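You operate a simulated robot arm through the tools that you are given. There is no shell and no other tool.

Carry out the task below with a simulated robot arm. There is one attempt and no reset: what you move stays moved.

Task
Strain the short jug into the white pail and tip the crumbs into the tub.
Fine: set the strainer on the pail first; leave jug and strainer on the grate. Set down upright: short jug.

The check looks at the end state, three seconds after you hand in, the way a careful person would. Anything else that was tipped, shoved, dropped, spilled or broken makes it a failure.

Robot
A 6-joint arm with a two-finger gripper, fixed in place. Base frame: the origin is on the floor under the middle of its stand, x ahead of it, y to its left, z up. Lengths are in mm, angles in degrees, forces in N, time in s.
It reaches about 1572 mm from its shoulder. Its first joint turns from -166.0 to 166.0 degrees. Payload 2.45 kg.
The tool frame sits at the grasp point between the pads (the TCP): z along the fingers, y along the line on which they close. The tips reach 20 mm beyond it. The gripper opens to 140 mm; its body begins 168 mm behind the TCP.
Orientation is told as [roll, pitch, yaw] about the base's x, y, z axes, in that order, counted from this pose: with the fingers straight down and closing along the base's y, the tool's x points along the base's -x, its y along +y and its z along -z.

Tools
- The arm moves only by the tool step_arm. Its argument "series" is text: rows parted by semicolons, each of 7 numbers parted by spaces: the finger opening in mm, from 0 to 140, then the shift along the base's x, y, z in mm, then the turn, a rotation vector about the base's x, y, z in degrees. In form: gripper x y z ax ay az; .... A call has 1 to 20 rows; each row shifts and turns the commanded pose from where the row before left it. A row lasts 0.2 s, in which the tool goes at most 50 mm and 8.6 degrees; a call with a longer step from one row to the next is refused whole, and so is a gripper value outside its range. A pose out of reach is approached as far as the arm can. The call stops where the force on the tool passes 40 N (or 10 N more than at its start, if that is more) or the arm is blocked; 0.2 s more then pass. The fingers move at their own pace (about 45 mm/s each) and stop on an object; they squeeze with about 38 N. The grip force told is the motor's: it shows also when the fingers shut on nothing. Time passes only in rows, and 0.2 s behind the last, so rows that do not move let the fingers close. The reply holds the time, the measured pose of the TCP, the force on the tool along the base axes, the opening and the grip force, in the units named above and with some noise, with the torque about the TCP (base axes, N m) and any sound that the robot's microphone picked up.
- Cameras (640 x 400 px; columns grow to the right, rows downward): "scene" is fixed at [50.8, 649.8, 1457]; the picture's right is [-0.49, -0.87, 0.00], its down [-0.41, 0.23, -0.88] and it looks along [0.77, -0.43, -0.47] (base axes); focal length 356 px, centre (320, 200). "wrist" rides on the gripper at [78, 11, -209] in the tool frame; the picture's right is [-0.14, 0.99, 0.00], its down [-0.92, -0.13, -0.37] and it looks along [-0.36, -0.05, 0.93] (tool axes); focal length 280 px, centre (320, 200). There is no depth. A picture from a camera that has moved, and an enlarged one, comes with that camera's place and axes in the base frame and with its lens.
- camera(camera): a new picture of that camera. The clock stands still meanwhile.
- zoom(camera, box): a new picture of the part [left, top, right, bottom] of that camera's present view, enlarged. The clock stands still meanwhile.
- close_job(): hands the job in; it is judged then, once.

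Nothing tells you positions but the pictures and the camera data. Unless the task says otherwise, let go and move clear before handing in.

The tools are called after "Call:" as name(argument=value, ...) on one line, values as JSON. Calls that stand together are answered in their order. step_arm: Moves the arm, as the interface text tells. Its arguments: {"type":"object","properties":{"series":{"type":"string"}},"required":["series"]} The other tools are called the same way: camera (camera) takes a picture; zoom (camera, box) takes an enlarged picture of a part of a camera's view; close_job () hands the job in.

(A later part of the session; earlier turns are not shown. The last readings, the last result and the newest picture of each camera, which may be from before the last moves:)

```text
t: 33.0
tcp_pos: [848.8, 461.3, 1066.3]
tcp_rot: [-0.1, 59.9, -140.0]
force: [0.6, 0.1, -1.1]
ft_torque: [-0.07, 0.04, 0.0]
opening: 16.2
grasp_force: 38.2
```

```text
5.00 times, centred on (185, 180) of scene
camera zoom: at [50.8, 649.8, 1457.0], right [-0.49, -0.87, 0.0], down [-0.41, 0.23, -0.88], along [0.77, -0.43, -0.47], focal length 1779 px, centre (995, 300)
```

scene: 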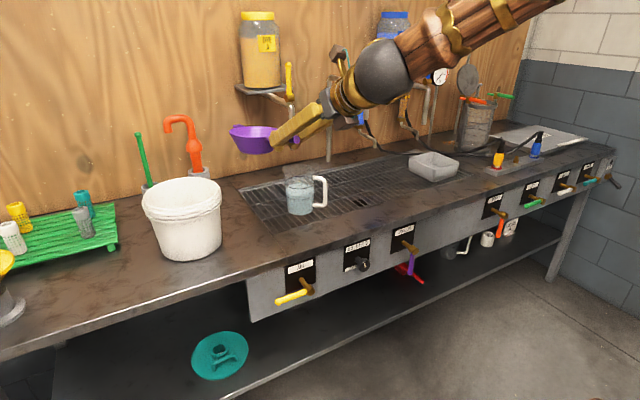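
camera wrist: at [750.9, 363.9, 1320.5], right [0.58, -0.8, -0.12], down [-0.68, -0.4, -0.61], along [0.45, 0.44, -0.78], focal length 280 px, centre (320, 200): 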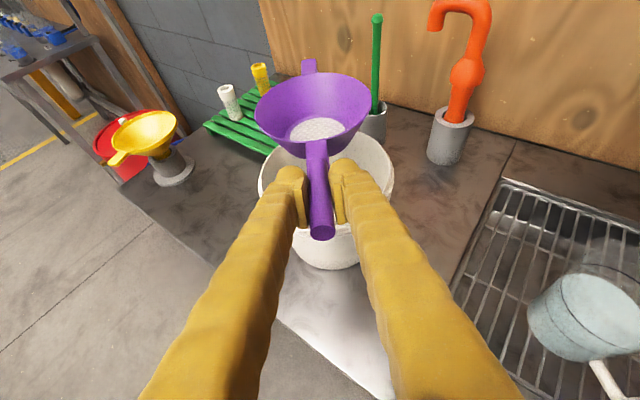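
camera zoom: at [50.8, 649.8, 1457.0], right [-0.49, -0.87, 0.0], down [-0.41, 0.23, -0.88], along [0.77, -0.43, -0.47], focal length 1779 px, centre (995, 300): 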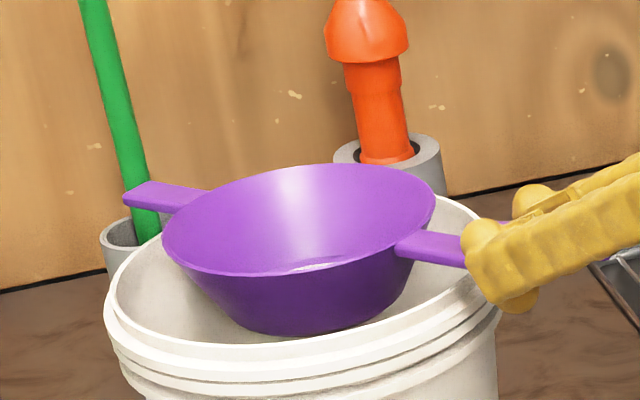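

The bowl is about 20–30 mm above resting height and nearly centred. I'll make a small centring shift and go down further.

Call:
step_arm(series="0 2 -1.2 -4 0 0 0; 0 2.1 -1.1 -4 0 0 0; 0 0 0 -4 0 0 0; 0 0 0 -3 0 0 0; 0 0 0 0 0 0 0; 0 0 0 0 0 0 0")

Call:
zoom(camera="wrist", box=[230, 50, 430, 280])

Call:
zoom(camera="scene", box=[135, 140, 235, 220])

```text
t: 34.4
tcp_pos: [852.8, 459.0, 1052.9]
tcp_rot: [0.0, 60.0, -140.1]
force: [-0.8, 0.2, 0.0]
ft_torque: [-0.06, 0.03, 0.04]
opening: 16.1
grasp_force: 38.3
```

```text
1.74 times, centred on (330, 165) of wrist
camera zoom: at [752.3, 358.9, 1225.1], right [0.58, -0.8, -0.12], down [-0.68, -0.4, -0.61], along [0.45, 0.44, -0.78], focal length 488 px, centre (303, 261)
```

zoom: 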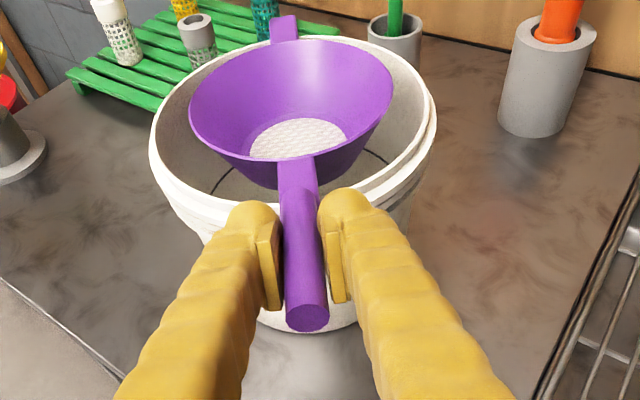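

```text
5.00 times, centred on (185, 180) of scene
camera zoom: at [50.8, 649.8, 1457.0], right [-0.49, -0.87, 0.0], down [-0.41, 0.23, -0.88], along [0.77, -0.43, -0.47], focal length 1779 px, centre (995, 300)
```

zoom: 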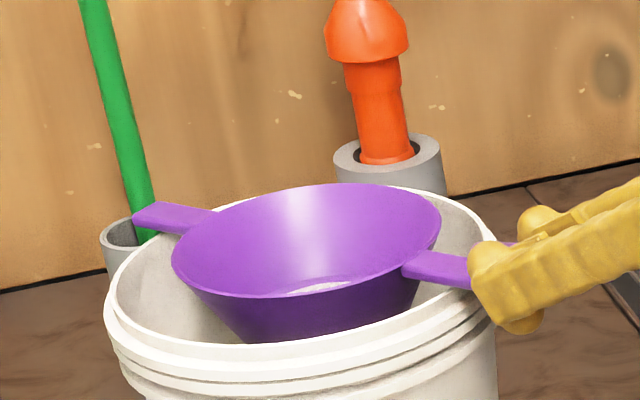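

Call:
step_arm(series="0 0 0 -3 0 0 0; 0 0 0 -3 0 0 0; 0 0 0 -2 0 0 0; 0 0 0 0 0 0 0")

Call:
zoom(camera="scene", box=[135, 140, 235, 220])

Call:
zoom(camera="wrist", box=[260, 50, 400, 190])

```text
t: 35.4
tcp_pos: [853.6, 458.9, 1045.6]
tcp_rot: [0.0, 60.1, -140.0]
force: [-1.6, -1.5, 20.4]
ft_torque: [0.71, -0.81, -0.01]
opening: 16.2
grasp_force: 38.5
```

```text
5.00 times, centred on (185, 180) of scene
camera zoom: at [50.8, 649.8, 1457.0], right [-0.49, -0.87, 0.0], down [-0.41, 0.23, -0.88], along [0.77, -0.43, -0.47], focal length 1779 px, centre (995, 300)
```

zoom: 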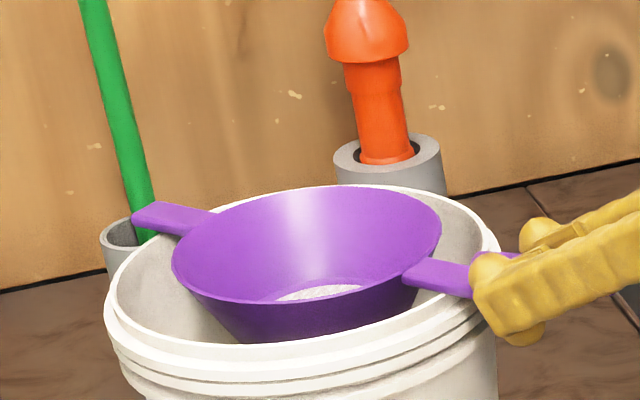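

```text
2.86 times, centred on (330, 120) of wrist
camera zoom: at [752.1, 358.7, 1218.1], right [0.58, -0.8, -0.12], down [-0.68, -0.4, -0.61], along [0.45, 0.44, -0.78], focal length 801 px, centre (291, 429)
```

zoom: 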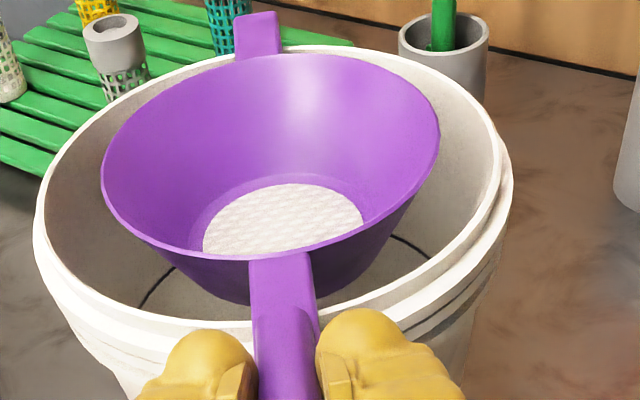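

The handle-side tab has made contact with the near rim, and the lug clearly overlaps the far rim. I'll ease the pressure before releasing.

Call:
step_arm(series="0 0 0 1 0 0 0; 0 0 0 0 0 0 0; 0 0 0 0 0 0 0")

Call:
zoom(camera="scene", box=[135, 150, 235, 210])

```text
t: 36.2
tcp_pos: [853.1, 459.1, 1045.5]
tcp_rot: [-0.1, 60.0, -140.0]
force: [0.3, -0.3, 12.0]
ft_torque: [0.45, -0.54, 0.01]
opening: 16.0
grasp_force: 38.3
```

```text
6.40 times, centred on (185, 180) of scene
camera zoom: at [50.8, 649.8, 1457.0], right [-0.49, -0.87, 0.0], down [-0.41, 0.23, -0.88], along [0.77, -0.43, -0.47], focal length 2277 px, centre (1184, 328)
```

zoom: 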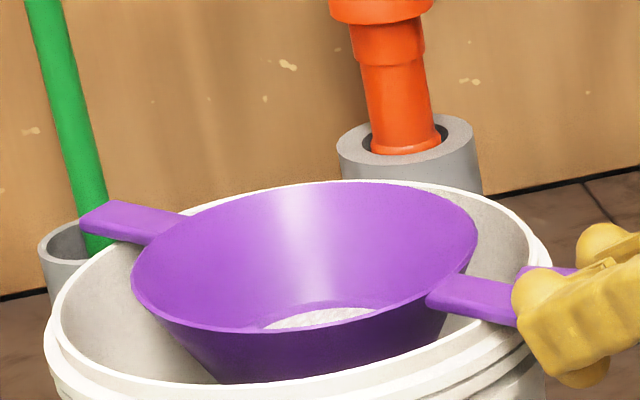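

Call:
step_arm(series="0 0 0 2 0 0 0; 0 0 0 1.5 -0.96 1.15 0; 0 0 0 0.5 -0.64 0.77 0; 0 0 0 0 0 0 0; 0 0 0 0 0 0 0")

Call:
zoom(camera="scene", box=[135, 150, 235, 210])

```text
t: 37.4
tcp_pos: [853.0, 458.3, 1049.7]
tcp_rot: [0.0, 57.6, -140.0]
force: [-0.1, 0.8, 4.0]
ft_torque: [0.58, -0.62, -0.03]
opening: 16.2
grasp_force: 38.2
```

```text
6.40 times, centred on (185, 180) of scene
camera zoom: at [50.8, 649.8, 1457.0], right [-0.49, -0.87, 0.0], down [-0.41, 0.23, -0.88], along [0.77, -0.43, -0.47], focal length 2277 px, centre (1184, 328)
```

zoom: 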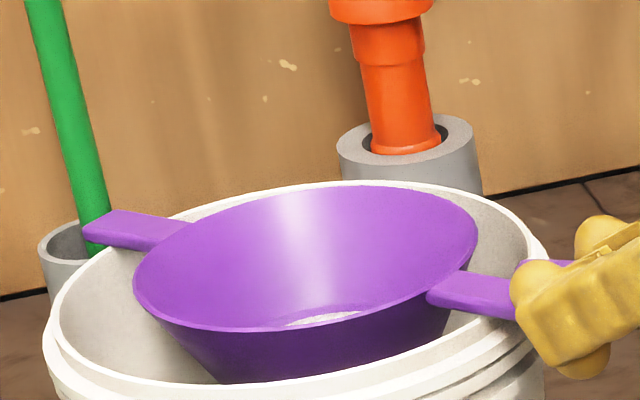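

Both the lug and the handle side now carry load on the rim. Releasing slowly.

Call:
step_arm(series="20 0 0 0 0 0 0; 30 0 0 0 0 0 0; 50 0 0 0 0 0 0; 60 0 0 0 0 0 0; 60 0 0 0 0 0 0")

Call:
zoom(camera="scene", box=[135, 150, 235, 210])

Call:
zoom(camera="wrist", box=[240, 50, 400, 250])

```text
t: 38.6
tcp_pos: [853.6, 459.1, 1049.6]
tcp_rot: [0.0, 57.5, -140.1]
force: [-0.6, 0.5, 0.6]
ft_torque: [0.0, 0.01, 0.02]
opening: 60.2
grasp_force: 0.0
```

```text
6.40 times, centred on (185, 180) of scene
camera zoom: at [50.8, 649.8, 1457.0], right [-0.49, -0.87, 0.0], down [-0.41, 0.23, -0.88], along [0.77, -0.43, -0.47], focal length 2277 px, centre (1184, 328)
```

zoom: 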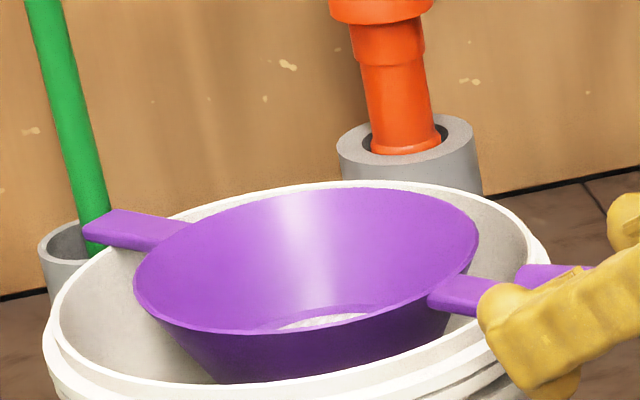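

```text
2.00 times, centred on (320, 150) of wrist
camera zoom: at [757.9, 363.3, 1228.2], right [0.58, -0.81, -0.12], down [-0.7, -0.42, -0.58], along [0.42, 0.42, -0.81], focal length 561 px, centre (320, 300)
```

zoom: 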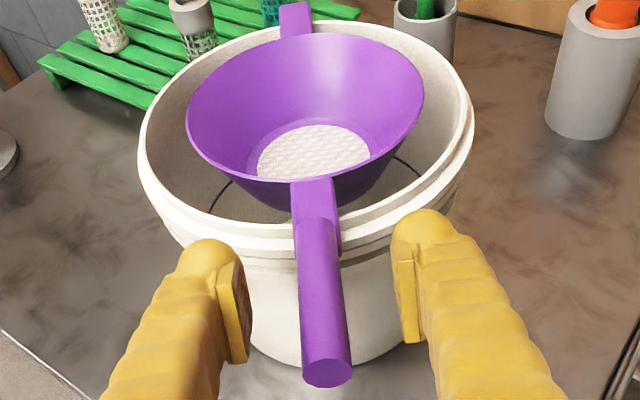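

The strainer sits stably across the rim. Next I'll back away along the handle, then move round to look at the jug from its handle side.

Call:
step_arm(series="70 -24.3 -20.4 20.1 0 0 0; 80 -24.3 -20.4 20.1 0 0 0; 100 -24.3 -20.4 20.1 0 0 0; 140 -24.3 -20.4 20.1 0 0 0; 140 0 -30 0 1.6 -1.9 0; 140 5 -45 -3 0 0 1; 140 5 -45 -3 0 0 1; 140 5 -45 -3 0 0 1; 140 5 -45 -3 0 0 1; 140 5 -45 -3 0 0 1; 140 5 -45 -3 0 0 0; 140 5 -45 -3 0 0 0; 140 5 -45 -3 0 0 0; 140 0 0 0 0 0 0; 140 0 0 0 0 0 0")

Call:
camera(camera="wrist")

Call:
camera(camera="scene")

```text
t: 41.8
tcp_pos: [796.2, -13.3, 1106.5]
tcp_rot: [0.0, 60.0, -135.1]
force: [-1.1, 0.6, -0.4]
ft_torque: [0.0, 0.01, -0.02]
opening: 139.6
grasp_force: 0.0
```

```text
taken
camera wrist: at [704.3, -121.7, 1278.9], right [0.65, -0.75, -0.12], down [-0.64, -0.46, -0.61], along [0.41, 0.48, -0.78], focal length 280 px, centre (320, 200)
```

wrist: 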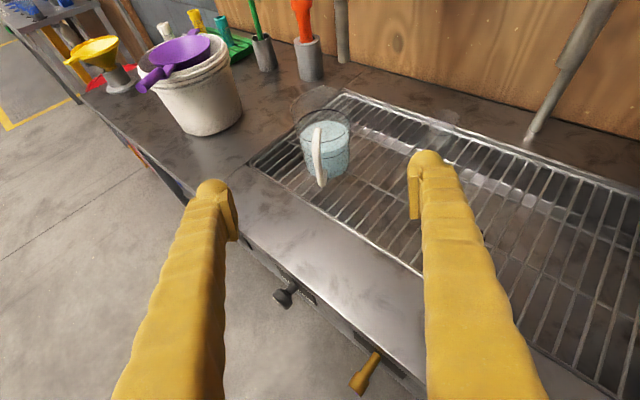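

```text
taken
```

scene: 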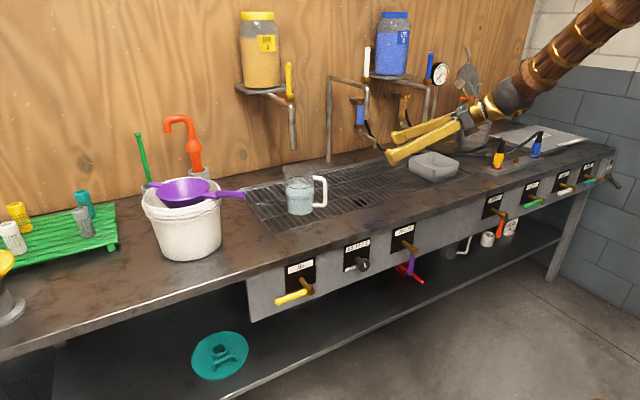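

Call:
zoom(camera="wrist", box=[270, 70, 390, 200])

Call:
zoom(camera="scene", box=[135, 150, 255, 220])

```text
3.08 times, centred on (330, 135) of wrist
camera zoom: at [704.3, -121.7, 1278.9], right [0.65, -0.75, -0.12], down [-0.64, -0.46, -0.61], along [0.41, 0.48, -0.78], focal length 863 px, centre (289, 400)
```

zoom: 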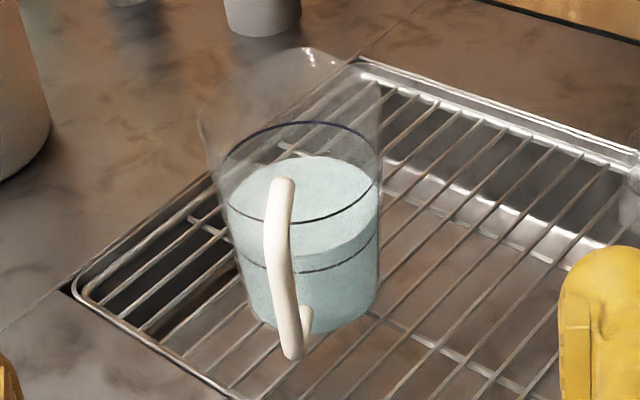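

```text
5.33 times, centred on (195, 185) of scene
camera zoom: at [50.8, 649.8, 1457.0], right [-0.49, -0.87, 0.0], down [-0.41, 0.23, -0.88], along [0.77, -0.43, -0.47], focal length 1898 px, centre (987, 280)
```

zoom: 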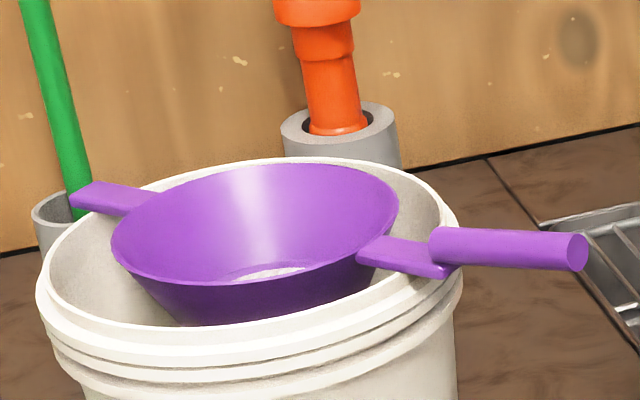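

The strainer rests well. The jug axis is at ≈(1008, 187), its handle bar at ≈(932, 134), the spout facing yaw ≈35°, and the rim at z≈1005. The pipe end at (1071, 182, 1047) is just above and beyond it. I'll move to a standoff behind the handle so I can grip the jug body.

Call:
step_arm(series="140 21 27.8 -22.8 0 0 -2.5; 140 21 27.8 -22.8 0 0 -2.5; 140 21 27.8 -22.8 0 0 -2.5; 140 21 27.8 -22.8 0 0 -2.5; 140 0 0 0 0 0 0; 140 0 0 0 0 0 0")

Call:
camera(camera="wrist")

Call:
zoom(camera="scene", box=[260, 110, 440, 230])

```text
t: 43.2
tcp_pos: [880.3, 98.0, 1015.5]
tcp_rot: [0.0, 60.1, -145.3]
force: [0.0, -0.6, -0.2]
ft_torque: [-0.01, 0.01, 0.0]
opening: 140.2
grasp_force: 0.0
```

```text
taken
camera wrist: at [770.9, 6.8, 1187.6], right [0.51, -0.85, -0.12], down [-0.71, -0.34, -0.61], along [0.48, 0.4, -0.78], focal length 280 px, centre (320, 200)
```

wrist: 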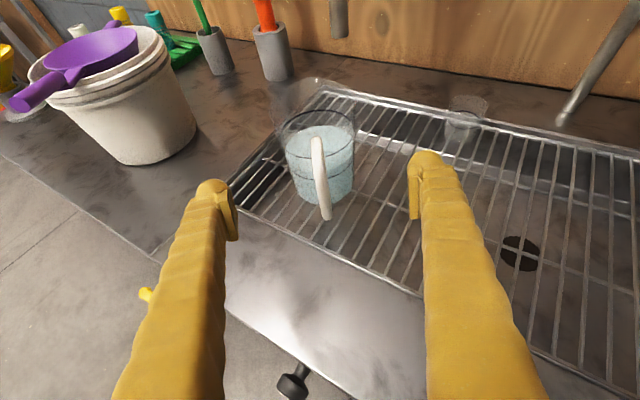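

```text
3.33 times, centred on (350, 170) of scene
camera zoom: at [50.8, 649.8, 1457.0], right [-0.49, -0.87, 0.0], down [-0.41, 0.23, -0.88], along [0.77, -0.43, -0.47], focal length 1186 px, centre (220, 300)
```

zoom: 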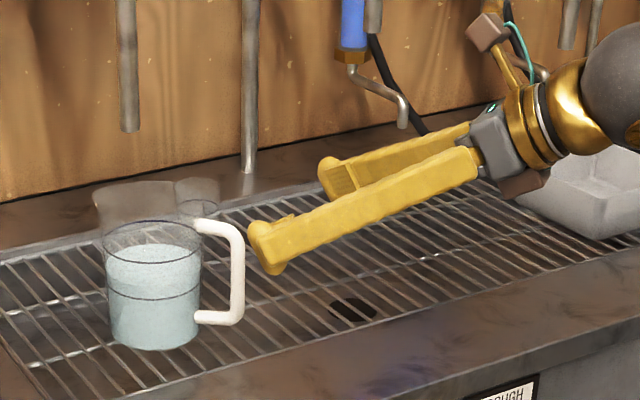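

Call:
zoom(camera="wrist", box=[230, 60, 410, 240])

```text
2.22 times, centred on (320, 150) of wrist
camera zoom: at [770.9, 6.8, 1187.6], right [0.51, -0.85, -0.12], down [-0.71, -0.34, -0.61], along [0.48, 0.4, -0.78], focal length 623 px, centre (320, 311)
```

zoom: 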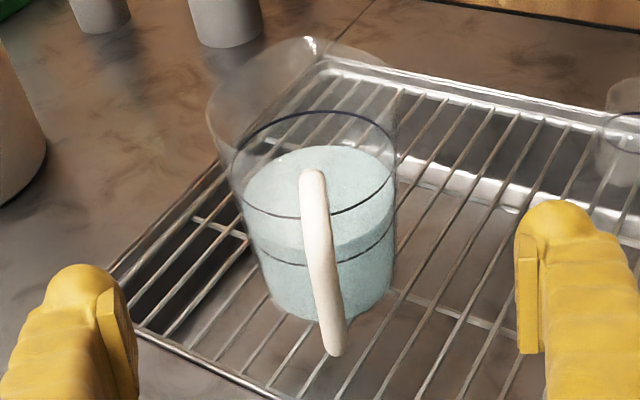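

The jug is centred on the finger line to within about 2 mm. I'll advance three-quarters of the way along the tool axis, then check clearance.

Call:
step_arm(series="140 15.9 11.4 -11.3 0 0 0; 140 15.9 11.4 -11.3 0 0 0; 140 15.9 11.4 -11.3 0 0 0; 140 15.9 11.4 -11.3 0 0 0; 140 15.9 11.4 -11.3 0 0 0; 140 0 0 0 0 0 0; 140 0 0 0 0 0 0")

Call:
camera(camera="wrist")

Call:
zoom(camera="scene", box=[260, 110, 440, 230])

```text
t: 44.8
tcp_pos: [958.6, 156.9, 958.2]
tcp_rot: [0.0, 60.1, -145.1]
force: [1.0, 0.0, 0.5]
ft_torque: [0.03, 0.01, -0.01]
opening: 139.9
grasp_force: 0.0
```

```text
taken
camera wrist: at [849.9, 65.0, 1130.5], right [0.51, -0.85, -0.12], down [-0.71, -0.34, -0.61], along [0.48, 0.4, -0.78], focal length 280 px, centre (320, 200)
```

wrist: 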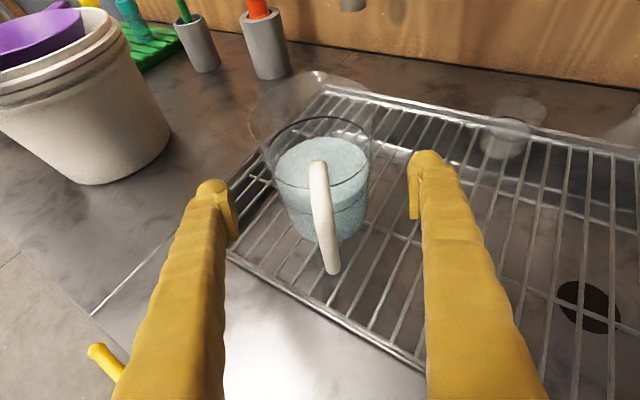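

```text
3.33 times, centred on (350, 170) of scene
camera zoom: at [50.8, 649.8, 1457.0], right [-0.49, -0.87, 0.0], down [-0.41, 0.23, -0.88], along [0.77, -0.43, -0.47], focal length 1186 px, centre (220, 300)
```

zoom: 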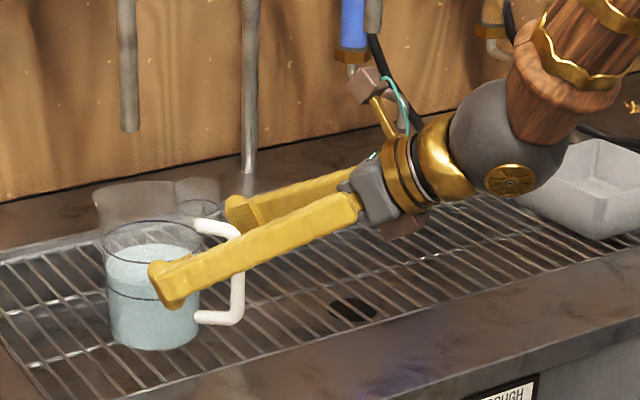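

Call:
step_arm(series="140 16.3 10.7 -11.1 0 0 0; 140 16.3 10.7 -11.1 0 0 0; 140 16.3 10.7 -11.1 0 0 0; 140 0 0 0 0 0 0; 140 0 0 0 0 0 0")

Call:
zoom(camera="wrist", box=[190, 60, 450, 270])

Call:
zoom(camera="scene", box=[260, 130, 380, 220])

```text
t: 46.0
tcp_pos: [1008.7, 187.6, 924.4]
tcp_rot: [0.0, 60.0, -145.1]
force: [-0.1, -0.3, -0.3]
ft_torque: [0.02, 0.03, 0.03]
opening: 140.0
grasp_force: 0.1
```

```text
1.90 times, centred on (320, 165) of wrist
camera zoom: at [899.2, 96.5, 1097.7], right [0.51, -0.85, -0.12], down [-0.71, -0.34, -0.61], along [0.48, 0.4, -0.78], focal length 534 px, centre (320, 267)
```

zoom: 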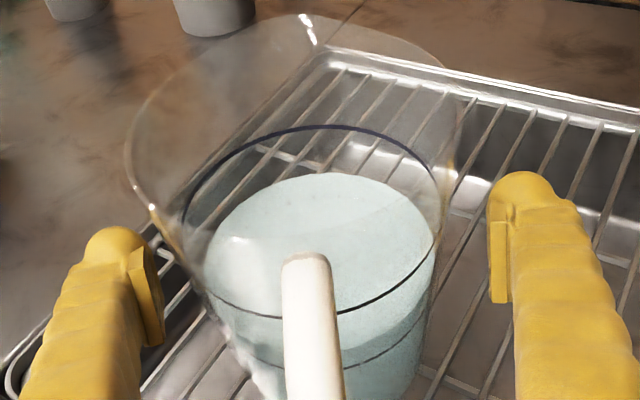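

```text
4.44 times, centred on (320, 175) of scene
camera zoom: at [50.8, 649.8, 1457.0], right [-0.49, -0.87, 0.0], down [-0.41, 0.23, -0.88], along [0.77, -0.43, -0.47], focal length 1582 px, centre (320, 311)
```

zoom: 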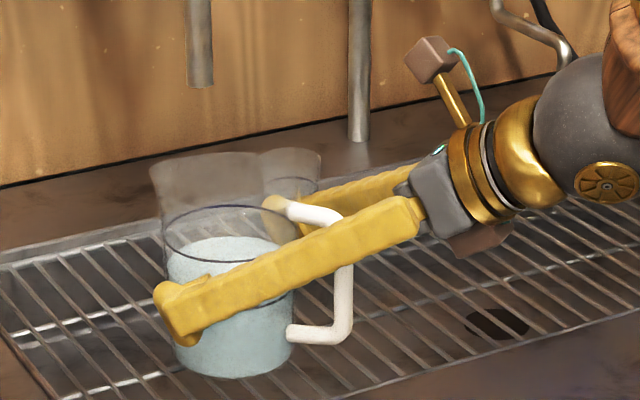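

The jug is centred between the pads. Closing on the body.

Call:
step_arm(series="110 0 0 0 0 0 0; 100 0 0 0 0 0 0; 80 0 0 0 0 0 0; 80 0 0 0 0 0 0; 60 0 0 0 0 0 0; 60 0 0 0 0 0 0")

Call:
zoom(camera="wrist", box=[190, 60, 450, 270])

Call:
zoom(camera="scene", box=[260, 130, 380, 220])

```text
t: 47.4
tcp_pos: [1009.7, 187.2, 925.7]
tcp_rot: [0.0, 60.0, -145.1]
force: [-1.2, 1.2, 2.9]
ft_torque: [0.04, -0.06, 0.0]
opening: 104.7
grasp_force: 38.2
```

```text
1.90 times, centred on (320, 165) of wrist
camera zoom: at [899.1, 96.5, 1097.8], right [0.51, -0.85, -0.12], down [-0.71, -0.34, -0.61], along [0.48, 0.4, -0.78], focal length 534 px, centre (320, 267)
```

zoom: 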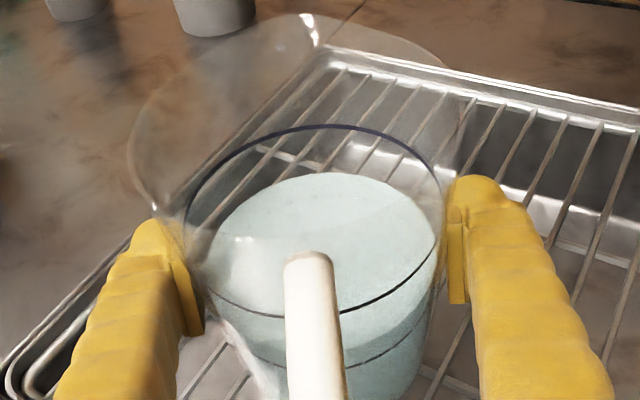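

```text
4.44 times, centred on (320, 175) of scene
camera zoom: at [50.8, 649.8, 1457.0], right [-0.49, -0.87, 0.0], down [-0.41, 0.23, -0.88], along [0.77, -0.43, -0.47], focal length 1582 px, centre (320, 311)
```

zoom: 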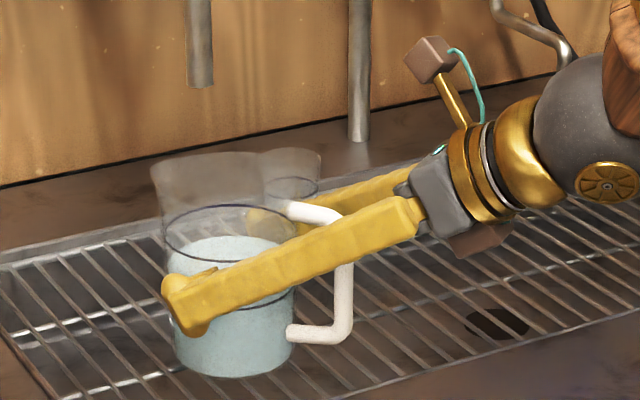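

The jug body is gripped at 105 mm. I'll lift 15 mm to test the hold.

Call:
step_arm(series="60 0 0 3 0 0 0; 60 0 0 6 0 0 0; 60 0 0 6 0 0 0; 60 0 0 0 0 0 0; 60 0 0 0 0 0 0")

Call:
zoom(camera="scene", box=[260, 130, 380, 220])

Call:
zoom(camera="wrist", box=[190, 60, 450, 270])

```text
t: 48.6
tcp_pos: [1008.0, 187.4, 939.8]
tcp_rot: [0.0, 60.0, -145.2]
force: [-0.9, -0.1, -5.1]
ft_torque: [0.01, -0.03, -0.04]
opening: 104.3
grasp_force: 37.5
```

```text
4.44 times, centred on (320, 175) of scene
camera zoom: at [50.8, 649.8, 1457.0], right [-0.49, -0.87, 0.0], down [-0.41, 0.23, -0.88], along [0.77, -0.43, -0.47], focal length 1582 px, centre (320, 311)
```

zoom: 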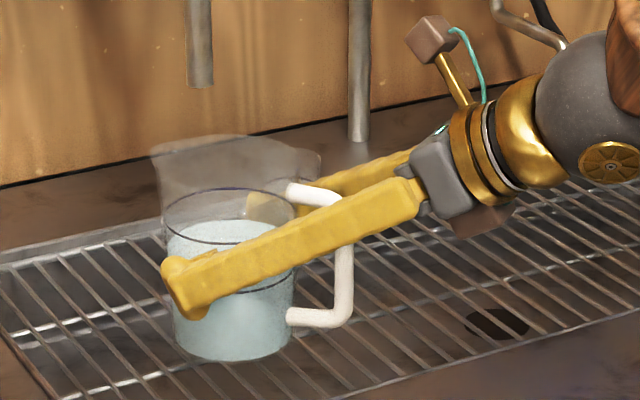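

```text
1.90 times, centred on (320, 165) of wrist
camera zoom: at [898.8, 96.3, 1112.0], right [0.51, -0.85, -0.12], down [-0.71, -0.34, -0.61], along [0.48, 0.4, -0.78], focal length 534 px, centre (320, 267)
```

zoom: 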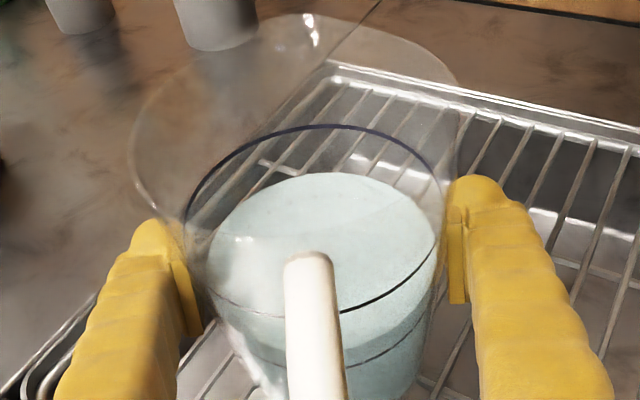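

The jug is firmly held, about 0.5 kg. I'll pull it straight back towards the robot, gently, to clear the overhead pipe, and then lift.

Call:
step_arm(series="60 -5 0 0 0 0 0; 60 -10 0 0 0 0 0; 60 -14 0 0 0 0 0; 60 -17 0 0 0 0 0; 60 -18 0 0 0 0 0; 60 -18 0 2 0 0 0; 60 -18 0 5 0 0 0; 60 -16 0 9 0 0 0; 60 -12 0 13 0 0 0; 60 -8 0 16 0 0 0; 60 -4 0 18 0 0 0; 60 0 0 20 0 0 0; 60 0 0 20 0 0 0; 60 0 0 20 0 0 0; 60 0 0 20 0 0 0; 60 0 0 20 0 0 0; 60 0 0 20 0 0 0; 60 0 0 15 0 0 0; 60 0 0 8 0 0 0; 60 0 0 3 0 0 0")

Call:
camera(camera="scene")

Call:
camera(camera="wrist")

```text
t: 52.8
tcp_pos: [868.2, 188.0, 1148.4]
tcp_rot: [0.0, 60.0, -145.0]
force: [-0.4, 0.6, -6.3]
ft_torque: [-0.01, -0.04, 0.0]
opening: 104.3
grasp_force: 37.7
```

```text
taken
```

scene: 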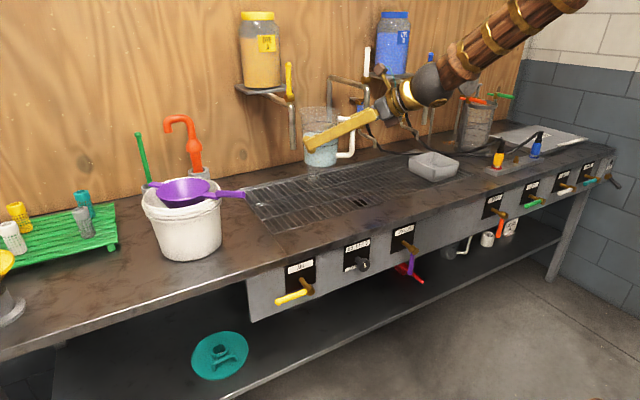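

```text
taken
camera wrist: at [759.0, 96.6, 1321.6], right [0.51, -0.85, -0.12], down [-0.71, -0.34, -0.61], along [0.48, 0.4, -0.78], focal length 280 px, centre (320, 200)
```

wrist: 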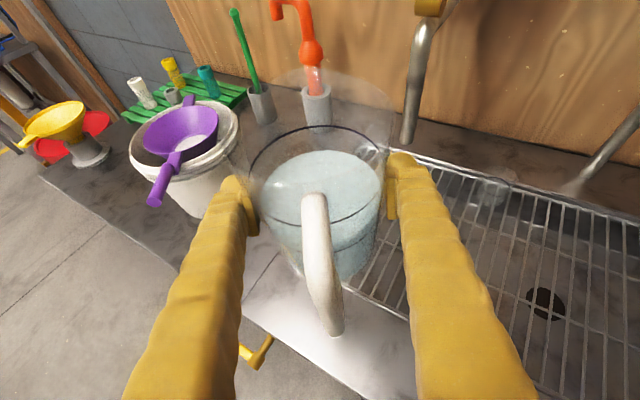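

The jug is upright and the water is level. Next I'll carry it smoothly to the pail's near side, turning the spout to face the strainer.

Call:
step_arm(series="60 2.4 8 0.4 0 0 1.5; 60 4.2 14 0.8 0 0 2.6; 60 6 19.9 0.8 0 0 3.7; 60 6 19.9 0.8 0 0 3.7; 60 6 19.9 0.8 0 0 3.7; 60 6 19.9 0.8 0 0 3.7; 60 6 19.9 0.8 0 0 3.7; 60 6 19.9 0.8 0 0 3.7; 60 6 19.9 0.8 0 0 3.7; 60 6 19.9 0.8 0 0 3.7; 60 6 19.9 0.8 0 0 3.7; 60 6 19.9 0.8 0 0 3.7; 60 4 13 0.8 0 0 2.4; 60 2.4 8 0.4 0 0 1.5; 60 0 0 0 0 0 0; 60 0 0 0 0 0 0")

Call:
camera(camera="scene")

Call:
camera(camera="wrist")

```text
t: 56.2
tcp_pos: [942.6, 429.8, 1159.1]
tcp_rot: [-0.2, 60.0, -100.3]
force: [0.2, -0.3, -5.6]
ft_torque: [0.01, 0.0, -0.03]
opening: 103.8
grasp_force: 37.6
```

```text
taken
```

scene: 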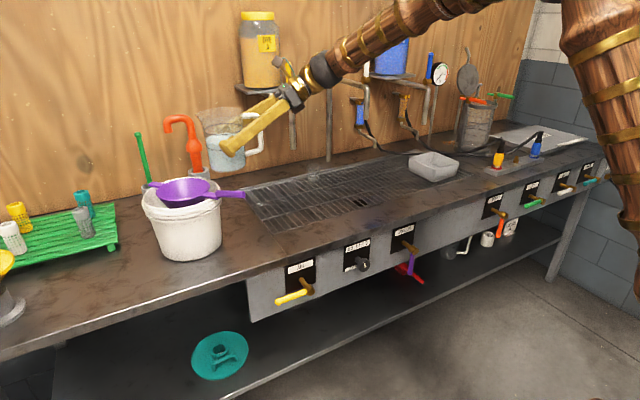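

```text
taken
camera wrist: at [928.8, 287.0, 1331.8], right [0.96, -0.24, -0.12], down [-0.26, -0.75, -0.61], along [0.06, 0.62, -0.78], focal length 280 px, centre (320, 200)
```

wrist: 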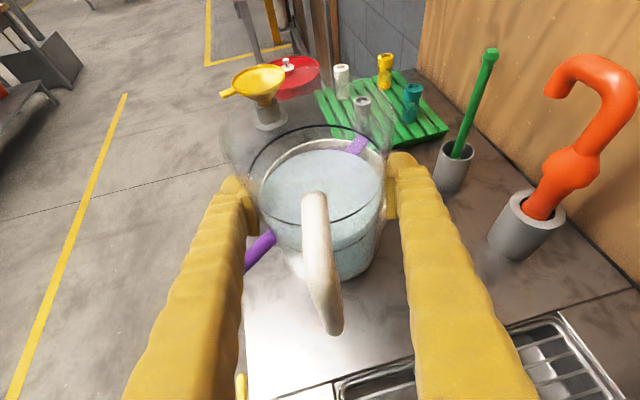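

Call:
zoom(camera="scene", box=[130, 60, 330, 220])

Call:
zoom(camera="wrist", box=[200, 80, 440, 280])

```text
2.50 times, centred on (230, 140) of scene
camera zoom: at [50.8, 649.8, 1457.0], right [-0.49, -0.87, 0.0], down [-0.41, 0.23, -0.88], along [0.77, -0.43, -0.47], focal length 890 px, centre (545, 350)
```

zoom: 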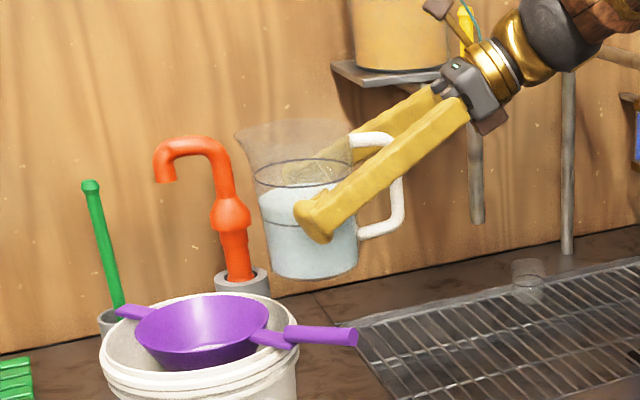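

```text
2.00 times, centred on (320, 180) of wrist
camera zoom: at [928.8, 287.0, 1331.8], right [0.96, -0.24, -0.12], down [-0.26, -0.75, -0.61], along [0.06, 0.62, -0.78], focal length 561 px, centre (320, 240)
```

zoom: 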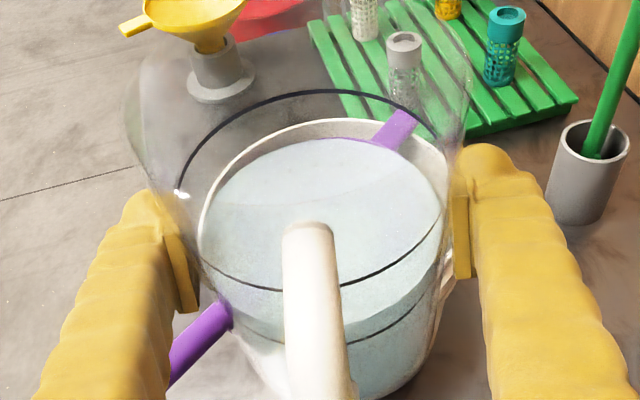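

The spout is in place beside the strainer. I'll begin tilting gently, to about 40°, before any pour starts.

Call:
step_arm(series="60 0.2 1.2 -3.1 -1.968 0.358 0; 60 0.2 1.2 -3.1 -2.95 0.537 0; 60 0.2 1.2 -3.1 -3.936 0.716 0; 60 0.2 1.2 -3.1 -3.936 0.716 0; 60 0.2 1.2 -3.1 -3.936 0.716 0; 60 0.2 1.2 -3.1 -3.936 0.716 0; 60 0.2 1.2 -3.1 -3.936 0.716 0; 60 0.2 1.2 -3.1 -3.936 0.716 0; 60 0.2 1.2 -3.1 -3.936 0.716 0; 60 0.2 1.2 -3.1 -3.936 0.716 0; 60 0 0 0 -2.95 0.537 0; 60 0 0 0 0 0 0; 60 0 0 0 0 0 0")

Call:
zoom(camera="scene", box=[130, 60, 330, 220])

Call:
camera(camera="wrist")

```text
t: 59.0
tcp_pos: [944.1, 442.8, 1128.6]
tcp_rot: [-0.2, 19.9, -100.2]
force: [-0.8, -0.2, -6.6]
ft_torque: [0.11, -0.02, 0.01]
opening: 103.7
grasp_force: 38.4
```

```text
2.50 times, centred on (230, 140) of scene
camera zoom: at [50.8, 649.8, 1457.0], right [-0.49, -0.87, 0.0], down [-0.41, 0.23, -0.88], along [0.77, -0.43, -0.47], focal length 890 px, centre (545, 350)
```

zoom: 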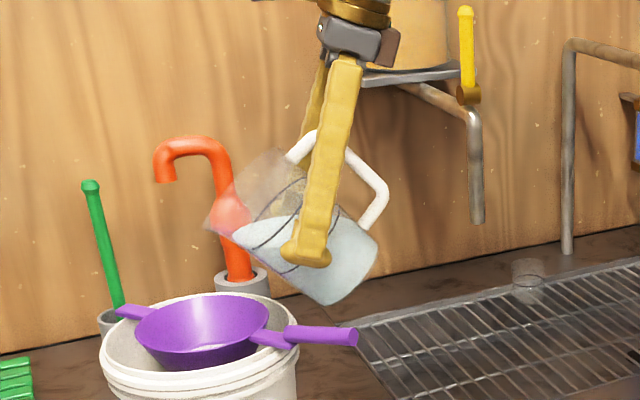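

```text
taken
camera wrist: at [956.1, 441.1, 1351.5], right [0.95, -0.3, -0.05], down [-0.3, -0.95, 0.03], along [-0.06, -0.02, -1.0], focal length 280 px, centre (320, 200)
```

wrist: 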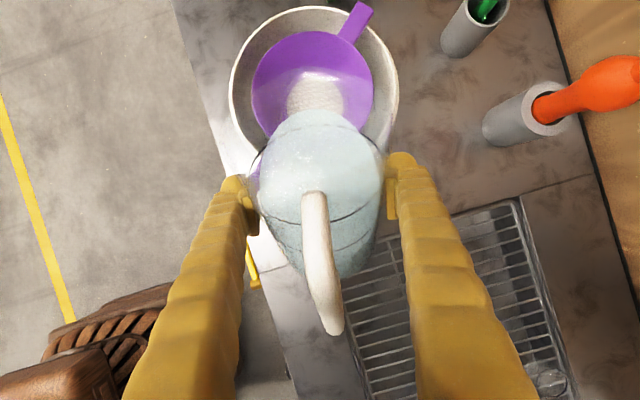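

Call:
zoom(camera="scene", box=[160, 110, 260, 190])

Call:
zoom(camera="wrist", box=[210, 0, 430, 220])

```text
5.00 times, centred on (210, 150) of scene
camera zoom: at [50.8, 649.8, 1457.0], right [-0.49, -0.87, 0.0], down [-0.41, 0.23, -0.88], along [0.77, -0.43, -0.47], focal length 1779 px, centre (870, 450)
```

zoom: 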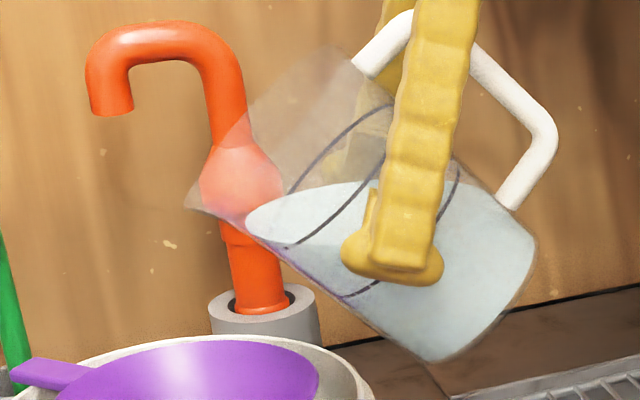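

```text
1.82 times, centred on (320, 110) of wrist
camera zoom: at [956.1, 441.1, 1351.5], right [0.95, -0.3, -0.05], down [-0.3, -0.95, 0.03], along [-0.06, -0.02, -1.0], focal length 510 px, centre (320, 364)
```

zoom: 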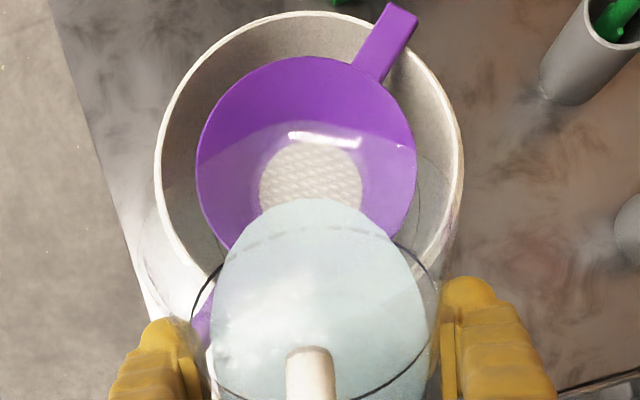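

The top-down view shows the lip over the near half of the bowl, and the water is just short of the lip. I'll move slightly forward and tilt on slowly.

Call:
step_arm(series="60 0.4 2 -2 -1.968 0.358 0; 60 0.4 2 -2 -1.968 0.358 0; 60 0.4 2 -2 -1.968 0.358 0; 60 0.3 2 -2 -1.968 0.358 0; 60 0 0 -2 -1.968 0.358 0; 60 0 0 0 0 0 0; 60 0 0 0 0 0 0")

Call:
zoom(camera="scene", box=[140, 110, 260, 220])

Call:
zoom(camera="wrist", box=[210, 0, 430, 220])

```text
t: 60.6
tcp_pos: [945.5, 450.4, 1118.5]
tcp_rot: [-0.2, 9.9, -100.3]
force: [-0.9, -1.2, -6.6]
ft_torque: [0.13, -0.05, -0.02]
opening: 103.5
grasp_force: 37.7
```

```text
3.64 times, centred on (200, 165) of scene
camera zoom: at [50.8, 649.8, 1457.0], right [-0.49, -0.87, 0.0], down [-0.41, 0.23, -0.88], along [0.77, -0.43, -0.47], focal length 1294 px, centre (756, 327)
```

zoom: 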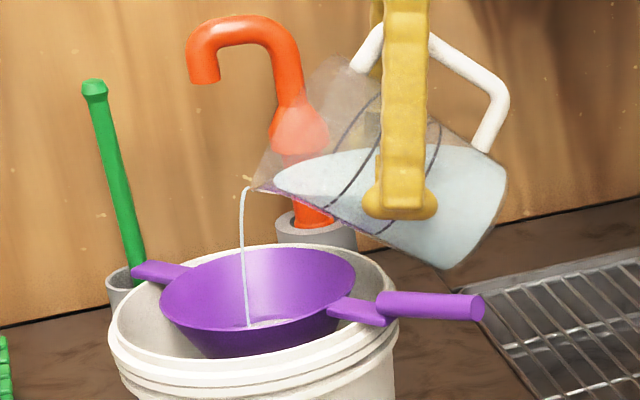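

```text
1.82 times, centred on (320, 110) of wrist
camera zoom: at [964.8, 486.8, 1337.6], right [0.95, -0.31, -0.03], down [-0.3, -0.93, 0.21], along [-0.09, -0.19, -0.98], focal length 510 px, centre (320, 364)
```

zoom: 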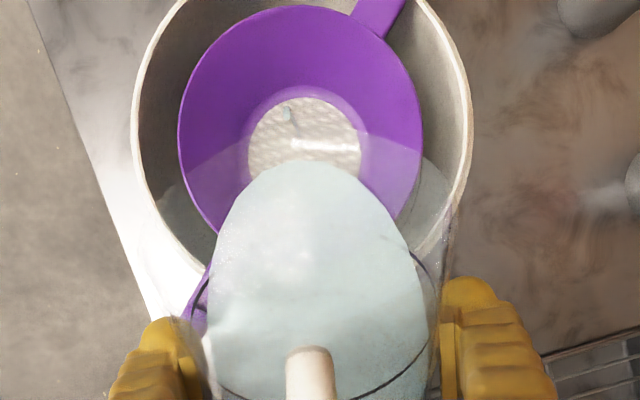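

A thin stream is running into the strainer mesh exactly as wanted. I'll keep tilting slowly.

Call:
step_arm(series="60 -0.2 -1 -0.6 -0.984 0.179 0; 60 -0.2 -1 -0.6 -0.984 0.179 0; 60 -0.2 -1 -0.6 -0.984 0.179 0; 60 -0.2 -1 -0.6 -0.984 0.179 0; 60 0 0 -0.6 -0.984 0.179 0; 60 0 0 -0.6 -0.984 0.179 0; 60 0 0 0 0 0 0; 60 0 0 0 0 0 0; 60 0 0 0 0 0 0; 60 0 0 0 0 0 0")

Call:
zoom(camera="scene", box=[140, 110, 260, 220])

Call:
zoom(camera="wrist", box=[210, 0, 430, 220])

```text
t: 62.8
tcp_pos: [944.9, 444.8, 1114.5]
tcp_rot: [-0.1, 3.9, -100.3]
force: [0.4, 0.2, -5.4]
ft_torque: [0.16, 0.0, -0.02]
opening: 103.4
grasp_force: 37.6
```

```text
3.64 times, centred on (200, 165) of scene
camera zoom: at [50.8, 649.8, 1457.0], right [-0.49, -0.87, 0.0], down [-0.41, 0.23, -0.88], along [0.77, -0.43, -0.47], focal length 1294 px, centre (756, 327)
```

zoom: 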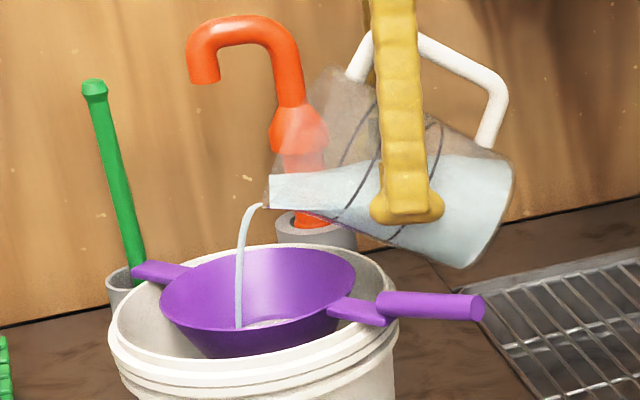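

```text
1.82 times, centred on (320, 110) of wrist
camera zoom: at [967.9, 505.1, 1328.5], right [0.95, -0.31, -0.01], down [-0.29, -0.91, 0.31], along [-0.11, -0.29, -0.95], focal length 510 px, centre (320, 364)
```

zoom: 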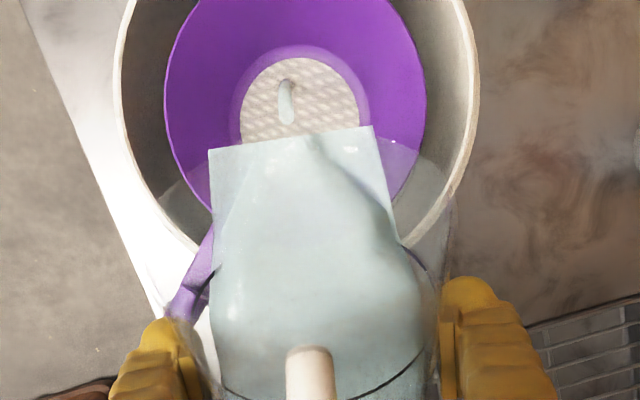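

The flow is steady and lands on the mesh. Continuing the slow tilt.

Call:
step_arm(series="60 0 0 -0.6 -0.984 0.179 0; 60 0 0 -0.6 -0.984 0.179 0; 60 0 0 -0.6 -0.984 0.179 0; 60 0 0 -0.6 -0.984 0.179 0; 60 0 0 -0.6 -0.984 0.179 0; 60 0 0 -0.6 -0.984 0.179 0; 60 0 0 0 0 0 0; 60 0 0 0 0 0 0; 60 0 0 0 0 0 0; 60 0 0 0 0 0 0; 60 0 0 0 0 0 0; 60 0 0 0 0 0 0")

Call:
zoom(camera="scene", box=[140, 110, 260, 220])

Call:
zoom(camera="wrist", box=[210, 0, 430, 220])

```text
t: 65.4
tcp_pos: [945.4, 445.0, 1112.1]
tcp_rot: [-0.4, -2.0, -100.3]
force: [-0.2, 0.4, -5.2]
ft_torque: [0.16, 0.0, 0.01]
opening: 103.3
grasp_force: 37.8
```

```text
3.64 times, centred on (200, 165) of scene
camera zoom: at [50.8, 649.8, 1457.0], right [-0.49, -0.87, 0.0], down [-0.41, 0.23, -0.88], along [0.77, -0.43, -0.47], focal length 1294 px, centre (756, 327)
```

zoom: 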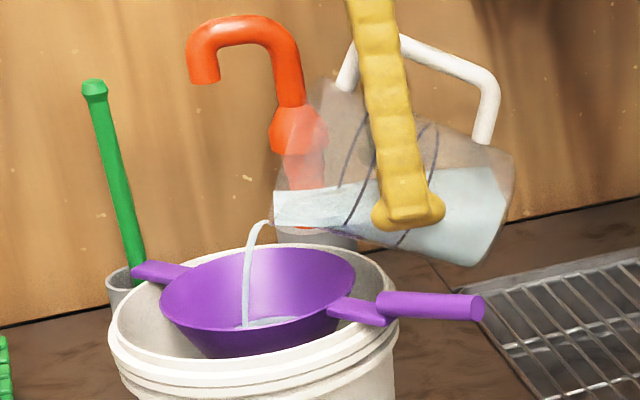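

```text
1.82 times, centred on (320, 110) of wrist
camera zoom: at [971.9, 526.6, 1317.3], right [0.95, -0.31, 0.0], down [-0.29, -0.87, 0.4], along [-0.12, -0.38, -0.92], focal length 510 px, centre (320, 364)
```

zoom: 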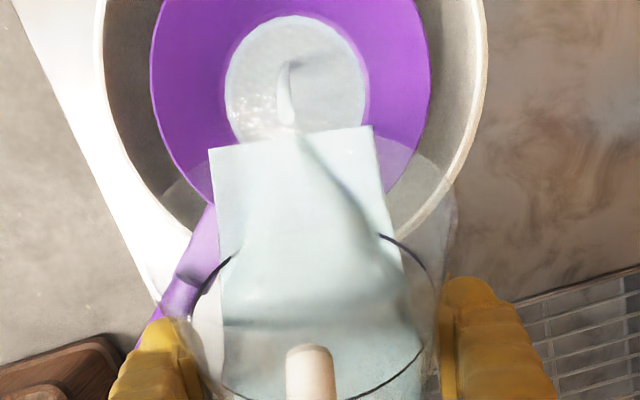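

A little water is pooling on the mesh, so I'll pause to let it drain and watch the level.

Call:
step_arm(series="60 0 0 0 0 0 0; 60 0 0 0 0 0 0; 60 0 0 0 0 0 0; 60 0 0 0 0 0 0; 60 0 0 0 0 0 0; 60 0 0 0 0 0 0; 60 0 0 0 0 0 0; 60 0 0 0 0 0 0; 60 0 0 0 0 0 0; 60 0 0 0 0 0 0")

Call:
zoom(camera="scene", box=[140, 110, 260, 220])

Call:
zoom(camera="wrist", box=[210, 0, 430, 220])

```text
t: 67.6
tcp_pos: [945.1, 446.0, 1110.4]
tcp_rot: [-0.2, -2.0, -100.3]
force: [0.2, -0.9, -3.9]
ft_torque: [0.15, -0.07, 0.03]
opening: 103.0
grasp_force: 38.0
```

```text
3.64 times, centred on (200, 165) of scene
camera zoom: at [50.8, 649.8, 1457.0], right [-0.49, -0.87, 0.0], down [-0.41, 0.23, -0.88], along [0.77, -0.43, -0.47], focal length 1294 px, centre (756, 327)
```

zoom: 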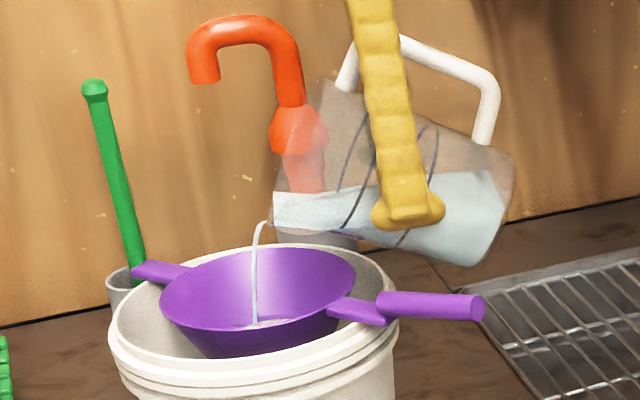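

```text
1.82 times, centred on (320, 110) of wrist
camera zoom: at [971.9, 526.6, 1317.3], right [0.95, -0.31, 0.0], down [-0.29, -0.87, 0.4], along [-0.12, -0.38, -0.92], focal length 510 px, centre (320, 364)
```

zoom: 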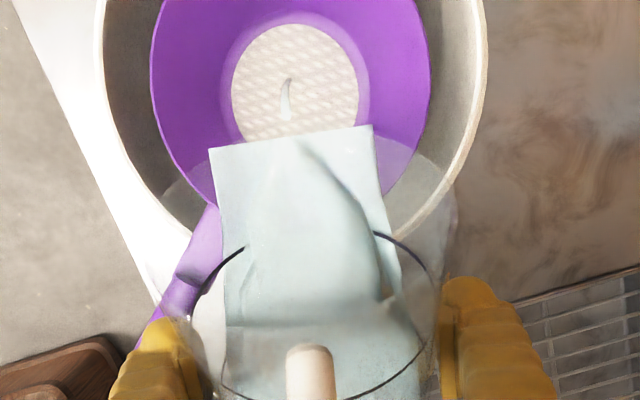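

The pool drained, so this pace works. Next increment.

Call:
step_arm(series="60 0.1 0.5 -0.4 -0.984 0.179 0; 60 0.1 0.5 -0.4 -0.984 0.179 0; 60 0.1 0.5 -0.4 -0.984 0.179 0; 60 0.1 0.5 -0.4 -0.984 0.179 0; 60 0.1 0.5 -0.4 -0.984 0.179 0; 60 0.1 0.5 -0.4 -0.984 0.179 0; 60 0 0 0 0 0 0; 60 0 0 0 0 0 0; 60 0 0 0 0 0 0; 60 0 0 0 0 0 0; 60 0 0 0 0 0 0; 60 0 0 0 0 0 0; 60 0 0 0 0 0 0; 60 0 0 0 0 0 0; 60 0 0 0 0 0 0; 60 0 0 0 0 0 0; 60 0 0 0 0 0 0; 60 0 0 0 0 0 0")

Call:
zoom(camera="scene", box=[140, 110, 260, 220])

Call:
zoom(camera="wrist", box=[210, 0, 430, 220])

```text
t: 71.4
tcp_pos: [944.7, 448.6, 1108.6]
tcp_rot: [-0.3, -8.0, -100.3]
force: [0.7, -0.7, -2.5]
ft_torque: [0.09, -0.03, -0.04]
opening: 102.8
grasp_force: 38.1
```

```text
3.64 times, centred on (200, 165) of scene
camera zoom: at [50.8, 649.8, 1457.0], right [-0.49, -0.87, 0.0], down [-0.41, 0.23, -0.88], along [0.77, -0.43, -0.47], focal length 1294 px, centre (756, 327)
```

zoom: 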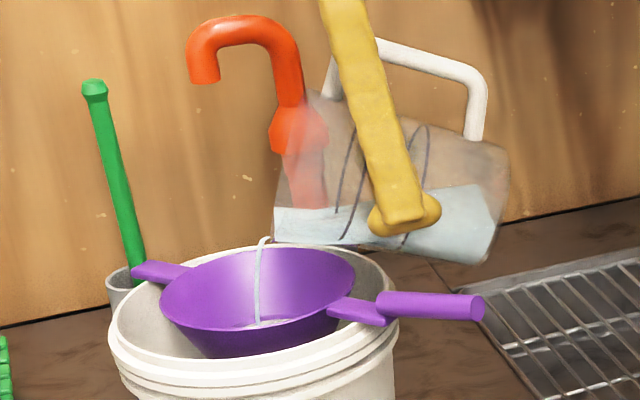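

```text
1.82 times, centred on (320, 110) of wrist
camera zoom: at [976.2, 550.2, 1304.9], right [0.95, -0.31, 0.01], down [-0.28, -0.82, 0.49], along [-0.14, -0.47, -0.87], focal length 510 px, centre (320, 364)
```

zoom: 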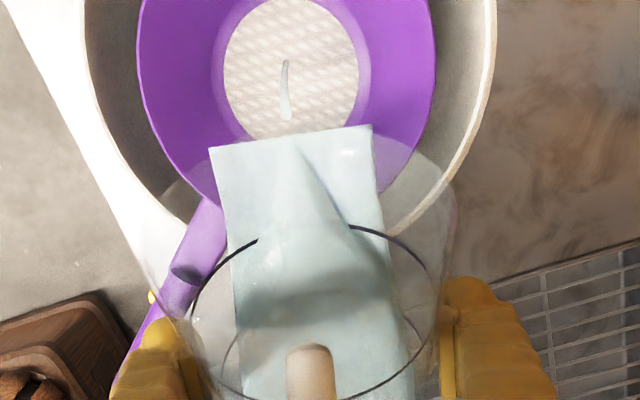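

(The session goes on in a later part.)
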